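You operate a simulated robot arm through the tools that you are given. There is no shell and no other tool. Be economical: measure what you need, move in short steps, check, and stop when the job is done.

Carry out the task below with a simulated robot arm. There is one attempt and no reset: what you move stays moved.

JOB
Put one of the tags from the top of the sample table on top of the cream roll.
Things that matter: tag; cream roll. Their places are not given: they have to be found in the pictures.

It is judged by the outcome, as a careful person would: the job done as asked, and still so three seconds after it is handed in. It fails if anything else is knocked over, pushed out of place, dropped, spilled or broken.

ROBOT AND FRAMES
A 6-joint arm with a two-finger parallel gripper, fixed in place. Base frame: the origin is at the foot of the arm, x ahead of it, y to its left, z up; the work surface is at about z = 900. Lengths are in mm, angles in rad, forces in N, time in s.
With the tool pointing down near the work surface it reaches from about 240 to 640 mm from the base axis. Its first joint turns from -1.152 to 1.152 rad. Payload 2.7 kg.
The tool frame sits at the grasp point between the pads (the TCP): z along the fingers, y along the line on which they close. The tips reach 23 mm beyond it. Largest opening 94 mm; finger width 38, thickness 10; the body of the gripper, 54 by 96 mm, starts 39 mm behind the TCP.
Orientation is that of the tool frame in the base frame, as a unit quaternion [x, y, z, w]. With the fingers straight down and closing along the base's y, the tool's x points along the base's -x, its y along +y and its z along -z.

CONTROLS
- The arm moves only by the tool apply_moves. Its argument "increments" is a list of rows, each an object of numbers (a shift or turn left out is 0, a gripper value left out holds the last): "x", "y", "z": the shift along the tool's x, y, z in cm; "twist": the turn about the tool's z in rad; "hand": the opening, from 0 (shut) to 1 (fully open). In form: [{"x": .., "y": .., "z": .., "twist": .., "hand": ..}, ...]. A call has 1 to 12 rows; each row shifts and turns the commanded pose from where the row before left it, along the tool's axes as they then stand. Each row takes 0.2 s and may step no farther than 50 mm and 0.15 rad from the row before; otherwise, or with a gripper value out of range, the whole call is refused. A pose out of reach is approached as far as the arm can. The call stops where the force on the tool passes 40 N (or 10 N more than at its start, if that is more) or the arm is blocked; 0.2 s more then pass. The fingers move at their own pace (about 45 mm/s each) and stop on an object; they squeeze with about 38 N. The grip force told is the motor's: it shows also when the fingers shut on nothing. Time passes only in rows, and 0.2 s behind the last, so rows that do not move let the fingers close. The reply holds the time, the measured pose of the TCP, the force on the tool along the base axes, the opening and the grip force, in the units named above and with some noise, and new pictures: "views" is both (left out), scene, wrist or none.
- Cameras (640 x 400 px; columns grow to the right, rows downward): "scene" is fixed at [60.2, -415.4, 1422.3]; the picture's right is [0.90, -0.44, 0.00], its down [-0.18, -0.36, -0.91] and it looks along [0.40, 0.82, -0.40] (base axes); focal length 359 px, centre (320, 200). "wrist" rides on the gripper at [-39, 0, -44] in the tool frame; the picture's right is [0.00, -1.00, 0.00], its down [0.97, 0.00, -0.24] and it looks along [0.24, 0.00, 0.97] (tool axes); focal length 218 px, centre (320, 200).
- measure_at(camera, pixels): for up to 12 pixels [column, row] of the newest picture of that camera ("zoom" is the newest enlarged one), the place [x, y, z] in the base frame of the surface seen there, good to about 2 mm. It takes no simulated time.
- zoom(camera, box): a new picture of the part [left, top, right, bottom] of that camera's present view, enlarged. It takes no simulated time.
- sign_off(): hands the job in; it is judged then, once.

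Work in short steps. Measure before you move; look again where a grasp or a placing could have gone wrong, and mend it. You have 60 turns and 150 pictures in all, those below and enlarged ones among them. Open the gripper and draw the arm clear of the work before you hand the job in, unless the task says otherwise; then end with one line.

The tools are called as name(argument=value, ...) on one line, values as JSON. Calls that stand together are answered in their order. apply_moves: Moves the arm, as the interface text tells. Its arguments: {"type":"object","properties":{"increments":{"type":"array"},"views":{"type":"string","enum":["both","scene","wrist","none"]}},"required":["increments"]} The other tools are called the same way: measure_at (camera, pixels) gives the place of the surface under pixels of a picture; zoom (camera, box) takes an enlarged picture of a part of a camera's view; sign_off () hands the job in.

At the start:

```text
time: 0.0
eef_pos: [298.4, 173.3, 1170.3]
tool_rot: [-0.001, 1.0, 0.0, 0.001]
force: [0.1, 0.1, -0.5]
finger_gap: 94.2
grip_force: 0.1
```

scene: 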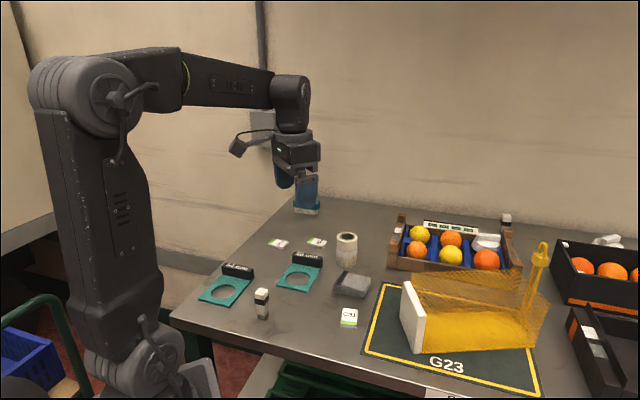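
wrist: 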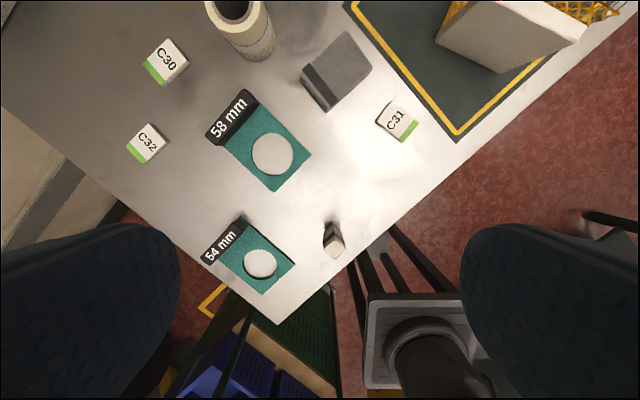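

The tags appear to be C30, C31 and C32, and the roll is probably at scene (347,249). I'll zoom in to check both.

zoom(camera="scene", box=[190, 190, 430, 340])

zoom(camera="wrist", box=[120, 0, 440, 200])

measure_at(camera="wrist", pixels=[[165, 62], [147, 143], [397, 122], [232, 5], [262, 30], [335, 72], [334, 240], [210, 12], [150, 68], [182, 55], [386, 118], [408, 130]])

measure_at(camera="scene", pixels=[[347, 235], [338, 238], [356, 238], [347, 241], [347, 260], [349, 317], [278, 244], [317, 242], [347, 238]])

```text
2.67 times, centred on (310, 265) of scene
```

zoom: 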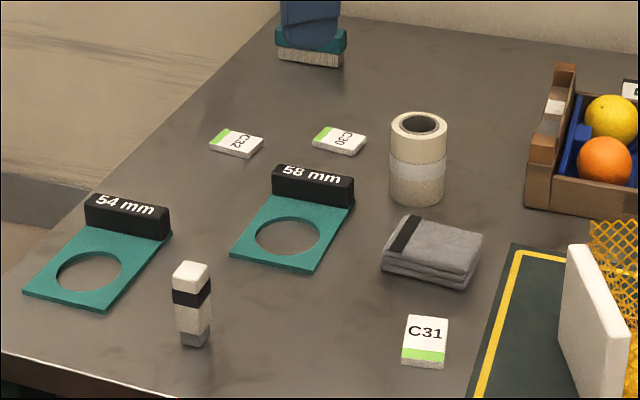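

```text
2.00 times, centred on (280, 100) of wrist
```

zoom: 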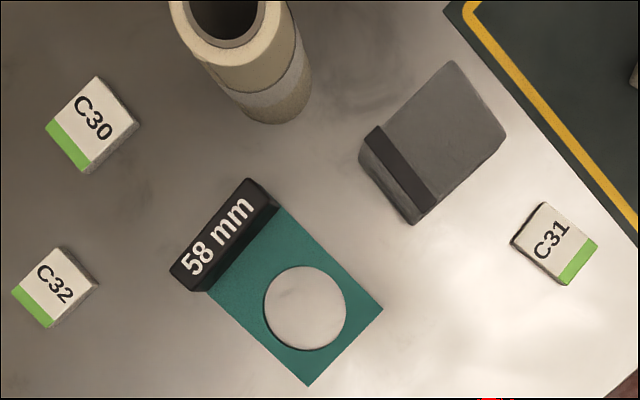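

```text
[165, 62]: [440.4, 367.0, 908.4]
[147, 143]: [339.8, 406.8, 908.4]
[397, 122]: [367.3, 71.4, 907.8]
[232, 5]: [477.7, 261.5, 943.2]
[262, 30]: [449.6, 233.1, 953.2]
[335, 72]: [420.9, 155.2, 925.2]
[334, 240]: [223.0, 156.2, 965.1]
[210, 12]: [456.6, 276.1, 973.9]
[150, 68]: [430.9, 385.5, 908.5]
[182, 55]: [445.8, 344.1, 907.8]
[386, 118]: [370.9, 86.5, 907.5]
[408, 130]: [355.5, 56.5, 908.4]
```

```text
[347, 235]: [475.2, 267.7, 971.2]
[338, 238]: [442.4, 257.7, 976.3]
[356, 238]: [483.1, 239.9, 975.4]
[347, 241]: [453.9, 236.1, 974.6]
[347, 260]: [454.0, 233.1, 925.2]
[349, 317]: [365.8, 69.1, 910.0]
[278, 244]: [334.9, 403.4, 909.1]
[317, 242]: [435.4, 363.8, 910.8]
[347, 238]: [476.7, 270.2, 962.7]
```

The cream roll stands upright, with its top at about z 976 and a hole in the middle. I'll measure the corners of tags C30 and C31, plus the roll's rim and hole.

measure_at(camera="wrist", pixels=[[168, 40], [187, 59], [163, 83], [145, 63], [391, 103], [416, 121], [402, 140], [379, 123], [377, 122]])

zoom(camera="scene", box=[310, 220, 390, 270])

measure_at(camera="zoom", pixels=[[215, 115], [370, 115], [295, 90], [295, 165], [245, 125], [350, 125]])

```text
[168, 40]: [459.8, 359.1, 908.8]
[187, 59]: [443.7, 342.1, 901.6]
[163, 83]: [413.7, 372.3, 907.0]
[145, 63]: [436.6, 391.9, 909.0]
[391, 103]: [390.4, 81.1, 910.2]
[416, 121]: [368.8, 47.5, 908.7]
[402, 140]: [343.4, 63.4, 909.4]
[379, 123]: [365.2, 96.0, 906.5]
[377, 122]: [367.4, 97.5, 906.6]
```

```text
8.00 times, centred on (350, 245) of scene
```

zoom: 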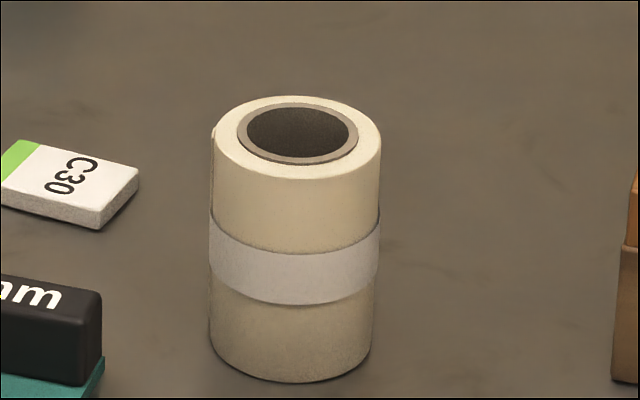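

```text
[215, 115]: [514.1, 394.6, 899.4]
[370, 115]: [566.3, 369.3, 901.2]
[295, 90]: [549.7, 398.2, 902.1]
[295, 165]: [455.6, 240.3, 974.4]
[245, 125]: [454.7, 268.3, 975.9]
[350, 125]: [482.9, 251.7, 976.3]
```

C31 is about 40×30×9 mm, centred near (367,72), with its long axis about 57° from base x. The roll's outer diameter is about 53 mm and its hole about 35 mm, so a centred tag can span it. Before descending I'll check the height of the white board near C31.

measure_at(camera="scene", pixels=[[402, 284], [403, 300], [414, 350], [424, 318], [416, 282], [420, 275], [540, 250], [350, 285], [370, 280], [336, 283]])

apply_moves(increments=[{"x": -2.3, "y": -3.4, "z": 3, "twist": 0.1425, "hand": 0.7}], views="none")

```text
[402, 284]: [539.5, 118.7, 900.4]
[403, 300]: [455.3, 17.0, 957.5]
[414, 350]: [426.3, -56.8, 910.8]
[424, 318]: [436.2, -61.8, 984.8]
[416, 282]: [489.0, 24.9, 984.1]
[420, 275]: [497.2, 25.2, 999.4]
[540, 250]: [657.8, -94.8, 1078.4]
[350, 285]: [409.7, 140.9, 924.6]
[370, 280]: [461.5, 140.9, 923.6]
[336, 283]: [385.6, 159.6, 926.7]
```

```text
refused: row 1 steps farther than a row can; nothing moved
```

The board is at least 90 mm from the tag, so there's room. Each row has to be smaller, so I'll move above C31 in short steps, then twist and part-descend.

apply_moves(increments=[{"x": -1.72, "y": -2.53, "z": 1, "hand": 0.7}, {"x": -1.72, "y": -2.53, "z": 1}, {"x": -1.72, "y": -2.53, "z": 1}, {"x": -1.72, "y": -2.53, "z": 1}, {"z": 3, "twist": 0.1425}, {"z": 3, "twist": 0.1425}, {"z": 3, "twist": 0.1425}, {"z": 3, "twist": 0.1425}])

```text
time: 1.8
eef_pos: [367.2, 73.0, 1009.4]
tool_rot: [0.282, 0.959, 0.001, 0.001]
force: [-1.0, -0.1, -0.2]
finger_gap: 65.9
grip_force: 0.0
```

scene: 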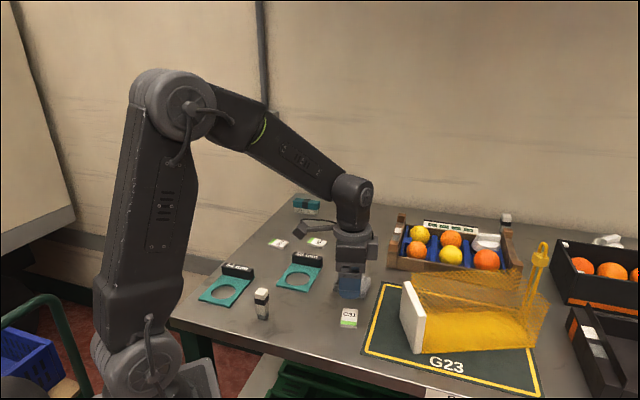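
wrist: 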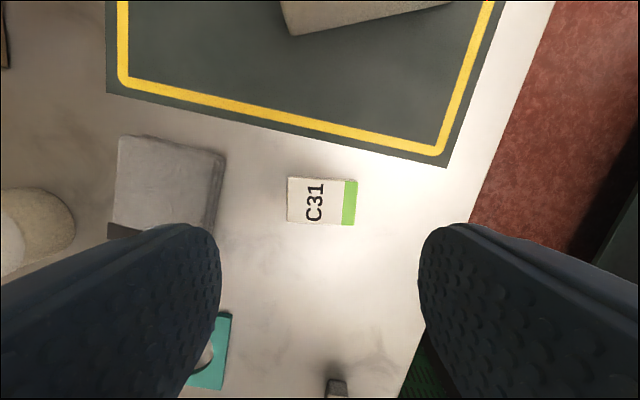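

The tag looks well aligned with the fingers. I'll measure its corners and the near edge of the grey cloth to check finger clearance.

measure_at(camera="wrist", pixels=[[289, 181], [354, 183], [352, 223], [289, 219], [218, 200], [224, 155], [210, 225], [320, 200]])

```text
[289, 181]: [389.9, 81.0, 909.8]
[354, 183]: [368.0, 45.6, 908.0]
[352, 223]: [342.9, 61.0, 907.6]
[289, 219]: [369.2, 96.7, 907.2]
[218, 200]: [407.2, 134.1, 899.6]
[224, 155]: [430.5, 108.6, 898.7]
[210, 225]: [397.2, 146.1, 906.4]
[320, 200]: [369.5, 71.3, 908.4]
```

Tag centre is (367.5, 71.1), and the cloth clears by about 30 mm. I'll descend to TCP z≈926 with a small y correction, then close.

apply_moves(increments=[{"y": -0.15, "z": 2.5}, {"z": 2.5}, {"z": 2}, {"z": 1.3}, {}], views="none")

apply_moves(increments=[{"hand": 0.3}, {}, {"hand": 0.2}, {}, {}])

```text
time: 3.0
eef_pos: [367.0, 71.3, 925.4]
tool_rot: [0.282, 0.959, 0.001, 0.001]
force: [-0.3, 0.1, 0.3]
finger_gap: 65.9
grip_force: 0.0
```

```text
time: 4.2
eef_pos: [365.9, 71.7, 927.0]
tool_rot: [0.281, 0.96, -0.001, 0.0]
force: [-0.4, 0.1, 0.0]
finger_gap: 46.2
grip_force: 38.2
```

scene: 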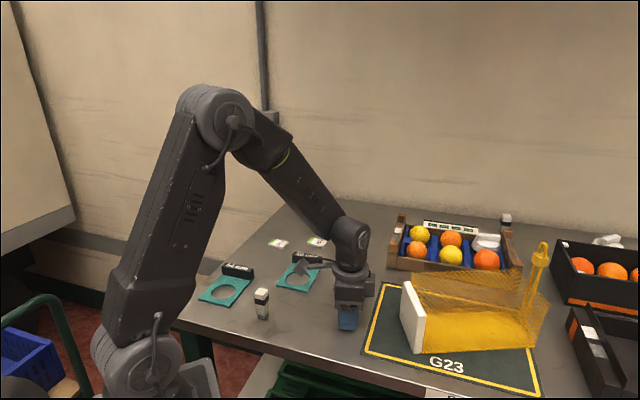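
wrist: 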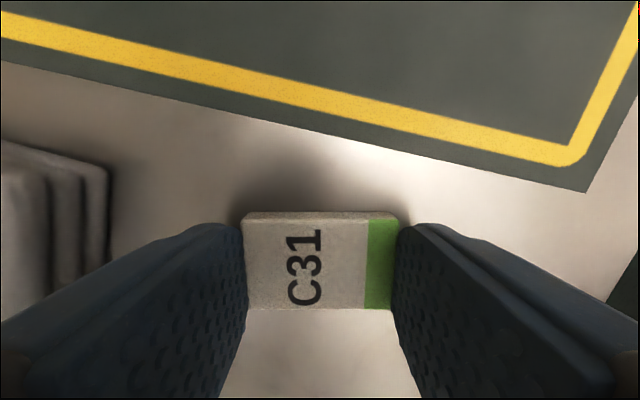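

The fingers stopped on the tag with 38 N of grip. I'll lift it and move to a spot beside the roll where the wrist camera can see the roll's top.

apply_moves(increments=[{"z": -2}, {"z": -3}, {"z": -3.5}, {"z": -3.5}, {"x": 1.6, "y": 3.45}, {"x": 1.6, "y": 3.45}, {"x": 1.6, "y": 3.45}, {"x": 1.6, "y": 3.45}, {"x": 1.6, "y": 3.4}, {"x": 1.5, "y": 3.4}, {}])

```text
time: 6.6
eef_pos: [398.1, 297.4, 1045.4]
tool_rot: [0.282, 0.96, 0.0, 0.0]
force: [-0.2, 0.2, -0.4]
finger_gap: 19.0
grip_force: 0.1
```

scene: 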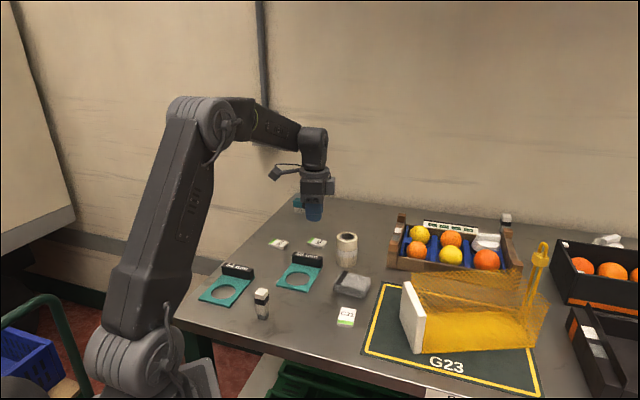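
wrist: 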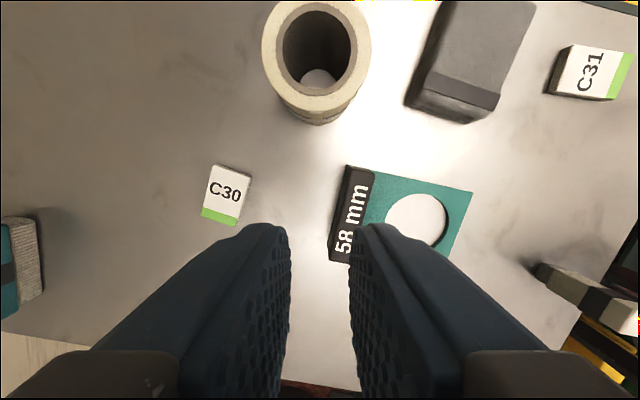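

The tag slipped out: the gap is 19 mm with no grip force, and C31 is lying flat near where it was. The rounded tips only caught its upper edge, so I need to grip lower. While the roll is in view, I'll measure its rim, and the new position of C31.

measure_at(camera="wrist", pixels=[[267, 45], [365, 45], [318, 102], [277, 70], [358, 70], [318, 5], [280, 15], [355, 15], [583, 73]])

zoom(camera="wrist", box=[240, 0, 400, 100])

zoom(camera="scene", box=[310, 290, 390, 340])

```text
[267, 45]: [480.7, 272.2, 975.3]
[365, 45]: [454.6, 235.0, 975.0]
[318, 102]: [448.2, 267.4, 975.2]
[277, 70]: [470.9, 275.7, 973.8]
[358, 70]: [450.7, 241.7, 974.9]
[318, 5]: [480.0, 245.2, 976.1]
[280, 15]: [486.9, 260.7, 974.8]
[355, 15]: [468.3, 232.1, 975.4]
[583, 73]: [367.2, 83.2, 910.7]
```

```text
4.00 times, centred on (320, 50) of wrist
```

zoom: 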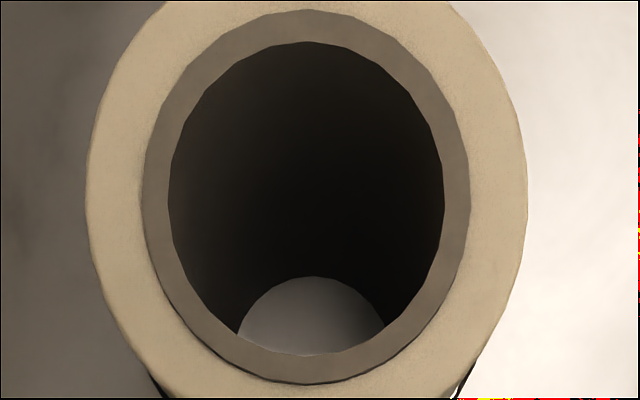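

```text
8.00 times, centred on (350, 315) of scene
```

zoom: 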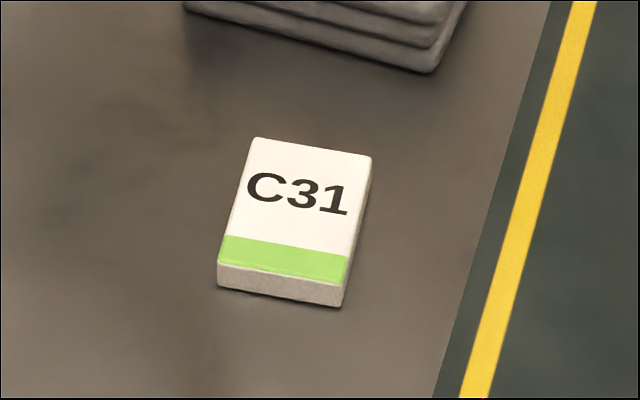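

The roll centre is (467.5, 254.5), hole about 32 mm, top z≈975. I'll go back above C31 with the fingers open and measure again.

apply_moves(increments=[{"x": -1.6, "y": -3.45, "hand": 0.65}, {"x": -1.6, "y": -3.45}, {"x": -1.6, "y": -3.45}, {"x": -1.6, "y": -3.45}, {"x": -1.6, "y": -3.4}, {"x": -1.5, "y": -3.4}, {"z": 2}, {"z": 2}, {}], views="wrist")

```text
time: 8.6
eef_pos: [366.6, 72.4, 1005.8]
tool_rot: [0.281, 0.96, 0.001, 0.001]
force: [0.5, -0.5, 0.9]
finger_gap: 60.9
grip_force: 0.0
```

wrist: 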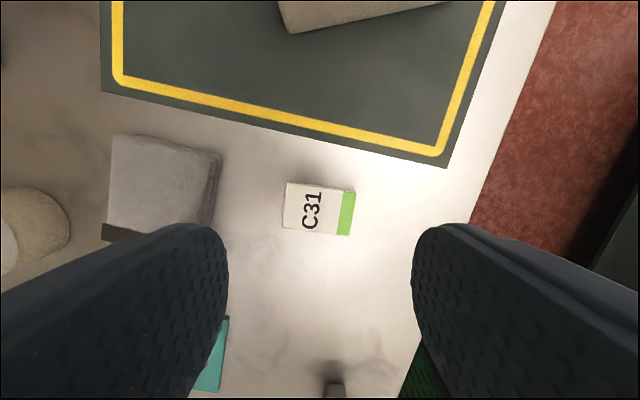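

C31 has turned slightly, its top edge running from (286,183) to (354,191). I'll measure the corners.

zoom(camera="wrist", box=[260, 165, 388, 245])

measure_at(camera="wrist", pixels=[[288, 185], [353, 193], [349, 233], [284, 225], [319, 210]])

```text
5.00 times, centred on (324, 205) of wrist
```

zoom: 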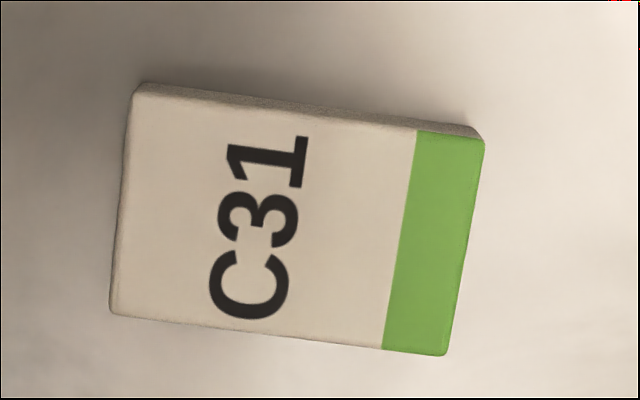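

```text
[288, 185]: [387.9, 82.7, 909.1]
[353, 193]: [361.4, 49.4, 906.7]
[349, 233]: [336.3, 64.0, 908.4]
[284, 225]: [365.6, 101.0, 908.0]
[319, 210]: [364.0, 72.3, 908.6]
```

Tag centre is about (362.8, 74.3), rotated about 0.13 rad. I'll align to it and descend to just above the table, lower than last time.

apply_moves(increments=[{"x": 0.42, "y": -0.04, "twist": 0.13}, {"z": 2.5}, {"z": 2.5}, {"z": 2}, {"z": 1}, {"z": 0.1}, {}], views="wrist")

```text
time: 10.2
eef_pos: [363.2, 73.7, 924.7]
tool_rot: [0.343, 0.939, 0.0, 0.0]
force: [-0.1, 0.4, 0.5]
finger_gap: 61.2
grip_force: 0.0
```

wrist: 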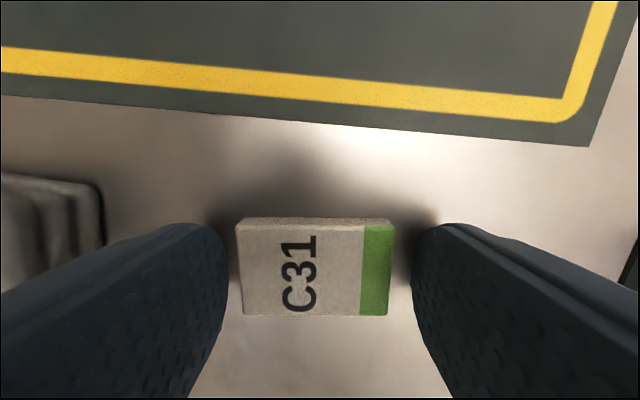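

Aligned, no contact yet. I'll lower in small steps until the tips nearly touch the table.

apply_moves(increments=[{"y": 0.1, "z": 0.08}, {"z": 0.07}, {}], views="none")

apply_moves(increments=[{"hand": 0.4}, {}, {}, {"hand": 0.2}, {}, {}], views="wrist")

```text
time: 11.0
eef_pos: [363.0, 74.6, 923.5]
tool_rot: [0.342, 0.94, -0.001, -0.001]
force: [0.1, -0.1, -0.3]
finger_gap: 61.2
grip_force: 0.0
```

```text
time: 12.4
eef_pos: [363.7, 74.6, 923.8]
tool_rot: [0.342, 0.94, -0.001, 0.0]
force: [-0.3, 0.7, 0.1]
finger_gap: 46.3
grip_force: 38.2
```

wrist: 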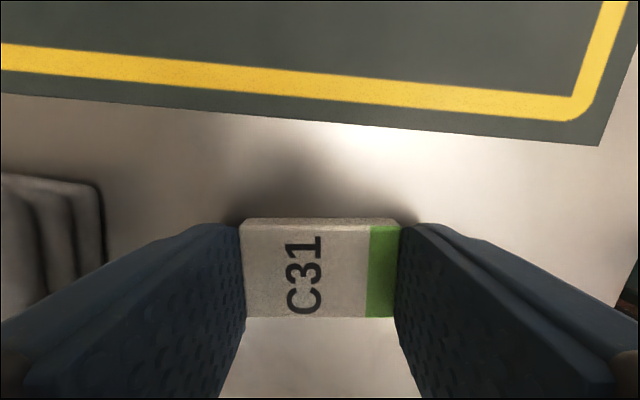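

Gap is 46.3 mm, so that's the tag's true length. I'll lift a little, slowly, and check it's held.

apply_moves(increments=[{"hand": 0.0}, {"z": -0.3}, {"z": -0.4}, {"z": -0.5}, {}], views="wrist")

```text
time: 13.6
eef_pos: [362.2, 73.5, 936.2]
tool_rot: [0.342, 0.94, 0.001, 0.0]
force: [-0.4, 1.6, -0.1]
finger_gap: 46.4
grip_force: 37.9
```

wrist: 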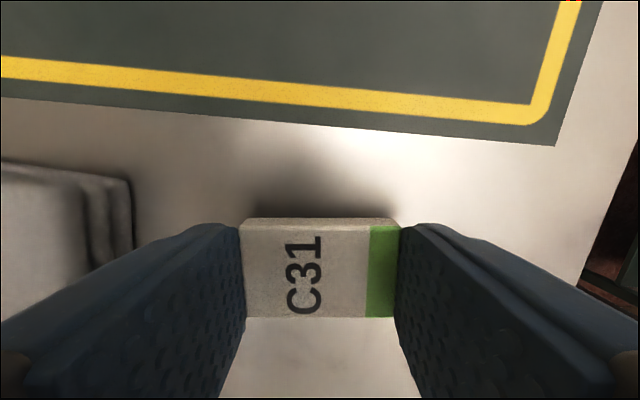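

It's held: the tag rose with the gripper. I'll lift gently to clear the roll.

apply_moves(increments=[{"z": -0.6}, {"z": -0.8}, {"z": -1.0}, {"z": -1.2}, {"z": -1.2}, {"z": -1.2}, {"z": -1.2}, {"z": -1.0}, {"z": -0.6}, {}], views="wrist")

```text
time: 15.8
eef_pos: [364.2, 74.1, 1024.2]
tool_rot: [0.343, 0.939, 0.0, 0.0]
force: [-0.4, -0.4, -0.4]
finger_gap: 46.4
grip_force: 38.4
```

wrist: 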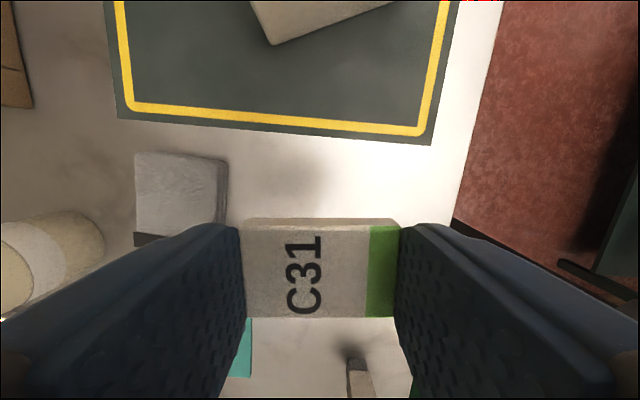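

Still held. I'll measure the tag relative to the TCP so it can be centred on the roll.

measure_at(camera="wrist", pixels=[[320, 229], [320, 314], [250, 270], [390, 270], [320, 272]])

```text
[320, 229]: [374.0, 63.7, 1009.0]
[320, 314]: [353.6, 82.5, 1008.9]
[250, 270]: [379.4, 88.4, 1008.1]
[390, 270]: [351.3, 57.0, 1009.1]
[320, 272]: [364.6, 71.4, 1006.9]
```

The tag is centred on the TCP within about 1 mm. I'll carry it over the roll at (467.5, 255).

apply_moves(increments=[{"x": 0.2, "y": 1.1}, {"x": 0.37, "y": 2.05}, {"x": 0.42, "y": 2.3}, {"x": 0.42, "y": 2.3}, {"x": 0.42, "y": 2.3}, {"x": 0.42, "y": 2.3}, {"x": 0.42, "y": 2.3}, {"x": 0.41, "y": 2.25}, {"x": 0.37, "y": 2.05}, {"x": 0.2, "y": 1.1}, {"x": 0.08, "y": 0.45}, {}])

```text
time: 18.4
eef_pos: [466.2, 255.5, 1023.3]
tool_rot: [0.343, 0.939, 0.0, 0.0]
force: [0.7, -0.5, 0.0]
finger_gap: 46.3
grip_force: 37.9
```

scene: 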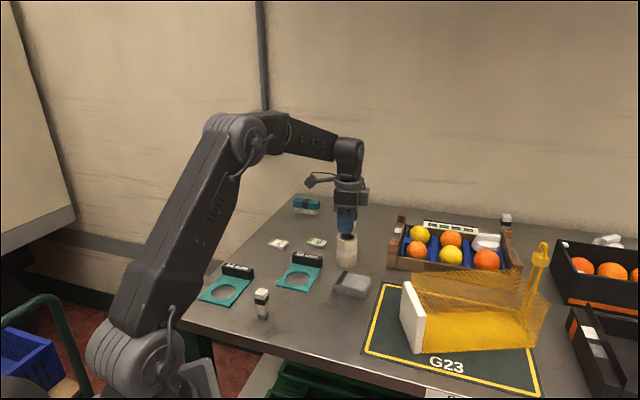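
wrist: 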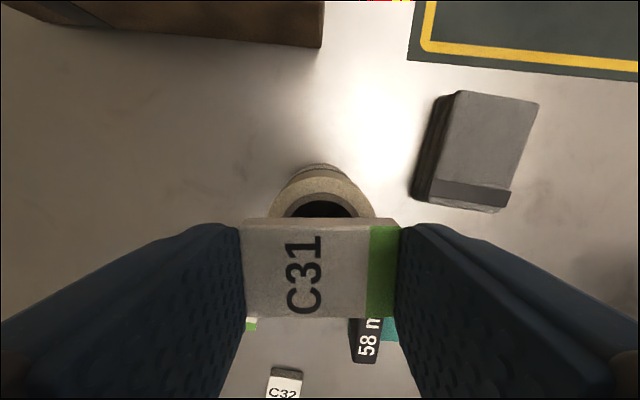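

Roll is centred under the tag (columns 272–374, centre about 322). I'll lower to about 1 mm above the expected contact.

apply_moves(increments=[{"x": -0.05, "z": 0.8}, {"z": 0.7}, {"z": 0.5}, {"z": 0.25}, {}])

zoom(camera="scene", box=[310, 210, 390, 260])

```text
time: 19.6
eef_pos: [467.2, 254.2, 1000.7]
tool_rot: [0.343, 0.939, 0.0, 0.0]
force: [0.7, 0.0, 0.3]
finger_gap: 46.3
grip_force: 37.9
```

scene: 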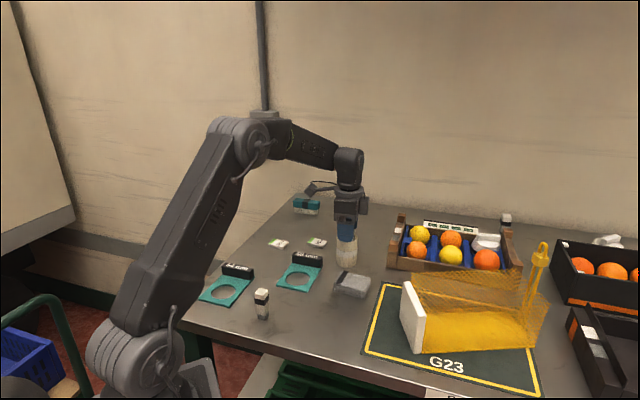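
wrist: 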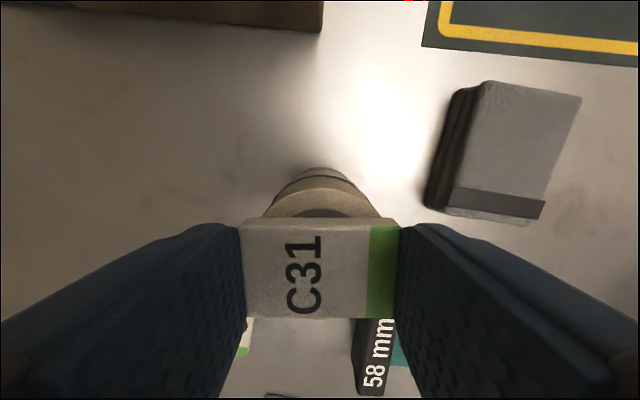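

```text
8.00 times, centred on (350, 235) of scene
```

zoom: 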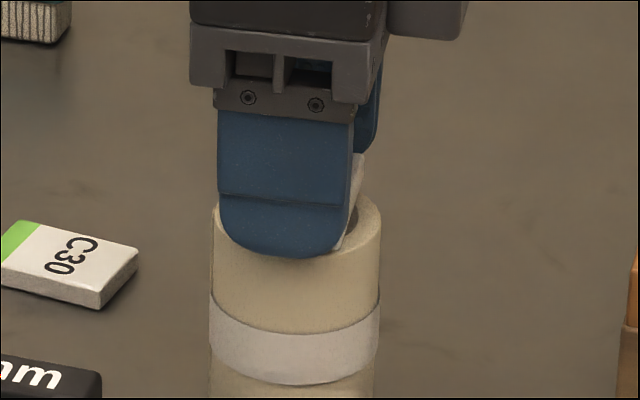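

Close to the rim. I'll lower by sub-millimetre steps and watch the force for contact.

apply_moves(increments=[{"z": 0.06}, {"z": 0.05}, {}], views="none")

apply_moves(increments=[{"z": 0.05}, {}], views="none")

```text
time: 20.4
eef_pos: [468.0, 253.9, 999.4]
tool_rot: [0.342, 0.94, 0.0, 0.0]
force: [0.4, -0.3, 0.0]
finger_gap: 46.4
grip_force: 38.4
```

```text
time: 21.0
eef_pos: [466.1, 255.1, 999.9]
tool_rot: [0.343, 0.939, 0.001, -0.001]
force: [0.7, 0.8, -0.7]
finger_gap: 46.3
grip_force: 37.9
```

apply_moves(increments=[{"z": 0.05}, {}], views="none")

apply_moves(increments=[{"z": 0.04}, {}], views="wrist")

```text
time: 21.6
eef_pos: [467.2, 254.4, 998.4]
tool_rot: [0.343, 0.939, 0.0, 0.0]
force: [0.7, 0.6, -1.1]
finger_gap: 46.5
grip_force: 37.6
```

```text
time: 22.2
eef_pos: [466.1, 254.7, 999.3]
tool_rot: [0.343, 0.939, 0.0, -0.001]
force: [0.3, -0.3, 0.2]
finger_gap: 46.6
grip_force: 38.2
```

wrist: 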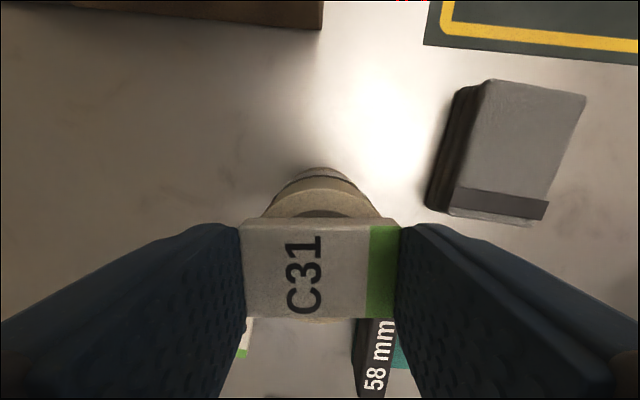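

No clear contact force yet. I'll go down in a few more 0.5 mm steps.

apply_moves(increments=[{"z": 0.05}, {}], views="none")

apply_moves(increments=[{"z": 0.05}, {}], views="none")

zoom(camera="scene", box=[326, 215, 374, 245])

```text
time: 22.8
eef_pos: [466.4, 253.6, 998.6]
tool_rot: [0.343, 0.939, 0.001, 0.001]
force: [0.7, -0.3, 1.8]
finger_gap: 46.5
grip_force: 37.3
```

```text
time: 23.4
eef_pos: [466.6, 254.5, 997.9]
tool_rot: [0.343, 0.939, 0.001, 0.0]
force: [1.2, 0.2, 4.8]
finger_gap: 46.5
grip_force: 38.4
```

```text
13.33 times, centred on (350, 230) of scene
```

zoom: 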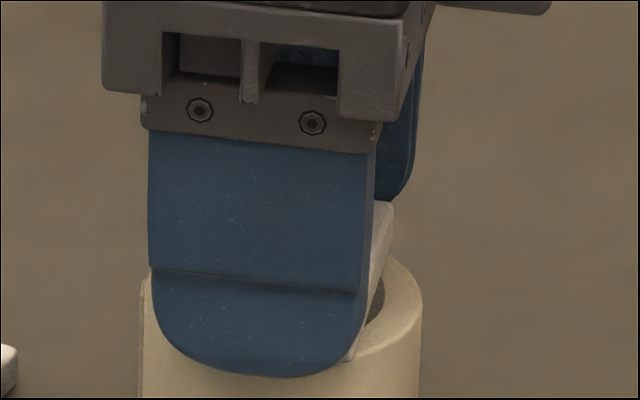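

Contact now reads 4.8 N and the tag rests on the rim. I'll open the fingers gradually.

apply_moves(increments=[{"z": -0.03, "hand": 0.51}, {"hand": 0.53}, {"hand": 0.58}, {"hand": 0.65}, {}], views="wrist")

```text
time: 24.6
eef_pos: [467.4, 254.2, 998.5]
tool_rot: [0.343, 0.939, 0.0, 0.0]
force: [0.4, -0.1, -0.2]
finger_gap: 61.2
grip_force: 0.0
```

wrist: 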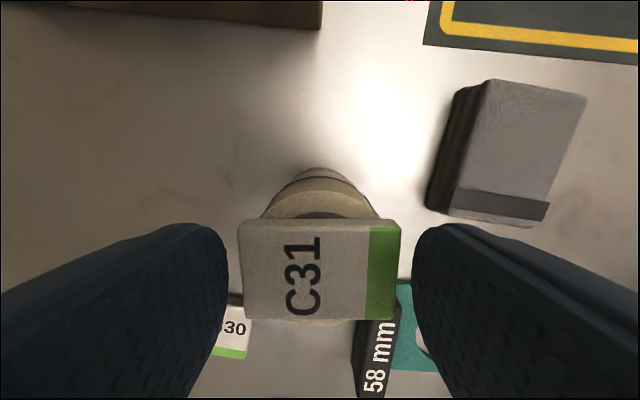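

Released and stable. I'll raise the arm straight up, then draw it clear.

apply_moves(increments=[{"z": -0.6}, {"z": -1.2}, {"z": -2}, {"z": -3}, {"z": -3}, {"z": -3}, {"x": 4}, {"x": 4}, {"x": 4}, {}])

zoom(camera="scene", box=[270, 210, 398, 290])

```text
time: 26.8
eef_pos: [375.3, 331.3, 1126.7]
tool_rot: [0.343, 0.939, 0.0, 0.001]
force: [0.3, 0.0, -0.1]
finger_gap: 61.2
grip_force: 0.2
```

scene: 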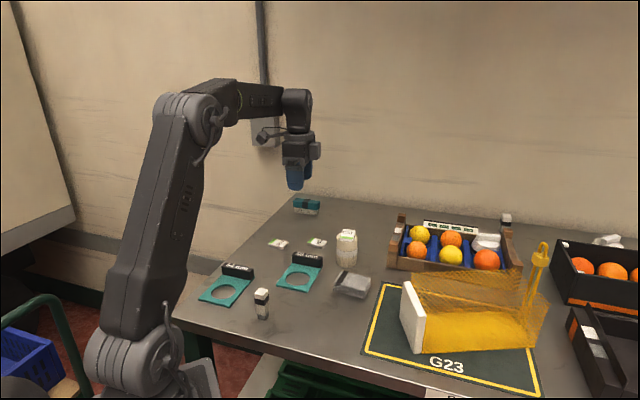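
wrist: 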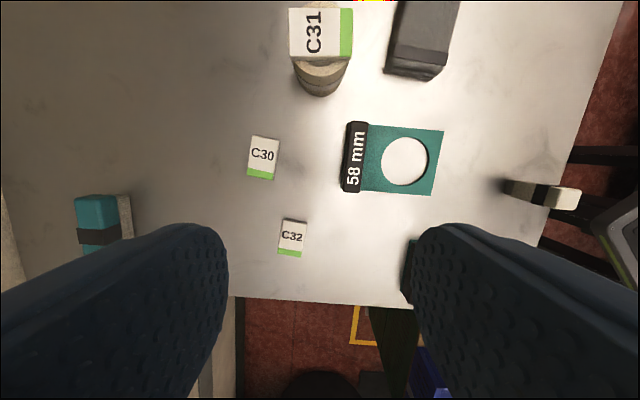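

```text
5.00 times, centred on (334, 250) of scene
```

zoom: 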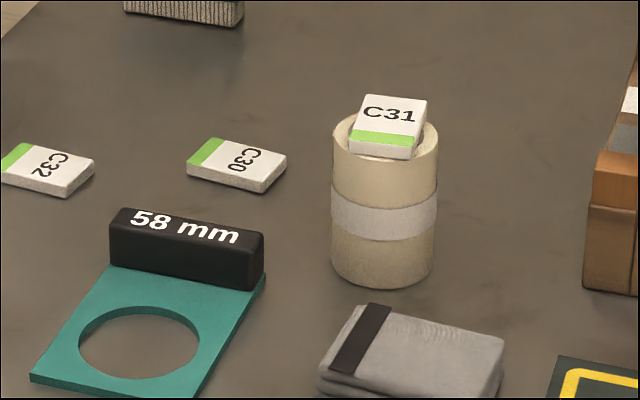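

C31 lies flat and centred on the cream roll, everything else looks undisturbed, and the arm is clear. I'm handing the job in.

sign_off()

```text
The job is handed in.
```

Tag C31 is resting flat and centred on top of the cream roll, with the gripper open and the arm clear; on the first try the tag slipped from the gripper while lifting, landing flat close to where it started, and the second try held.
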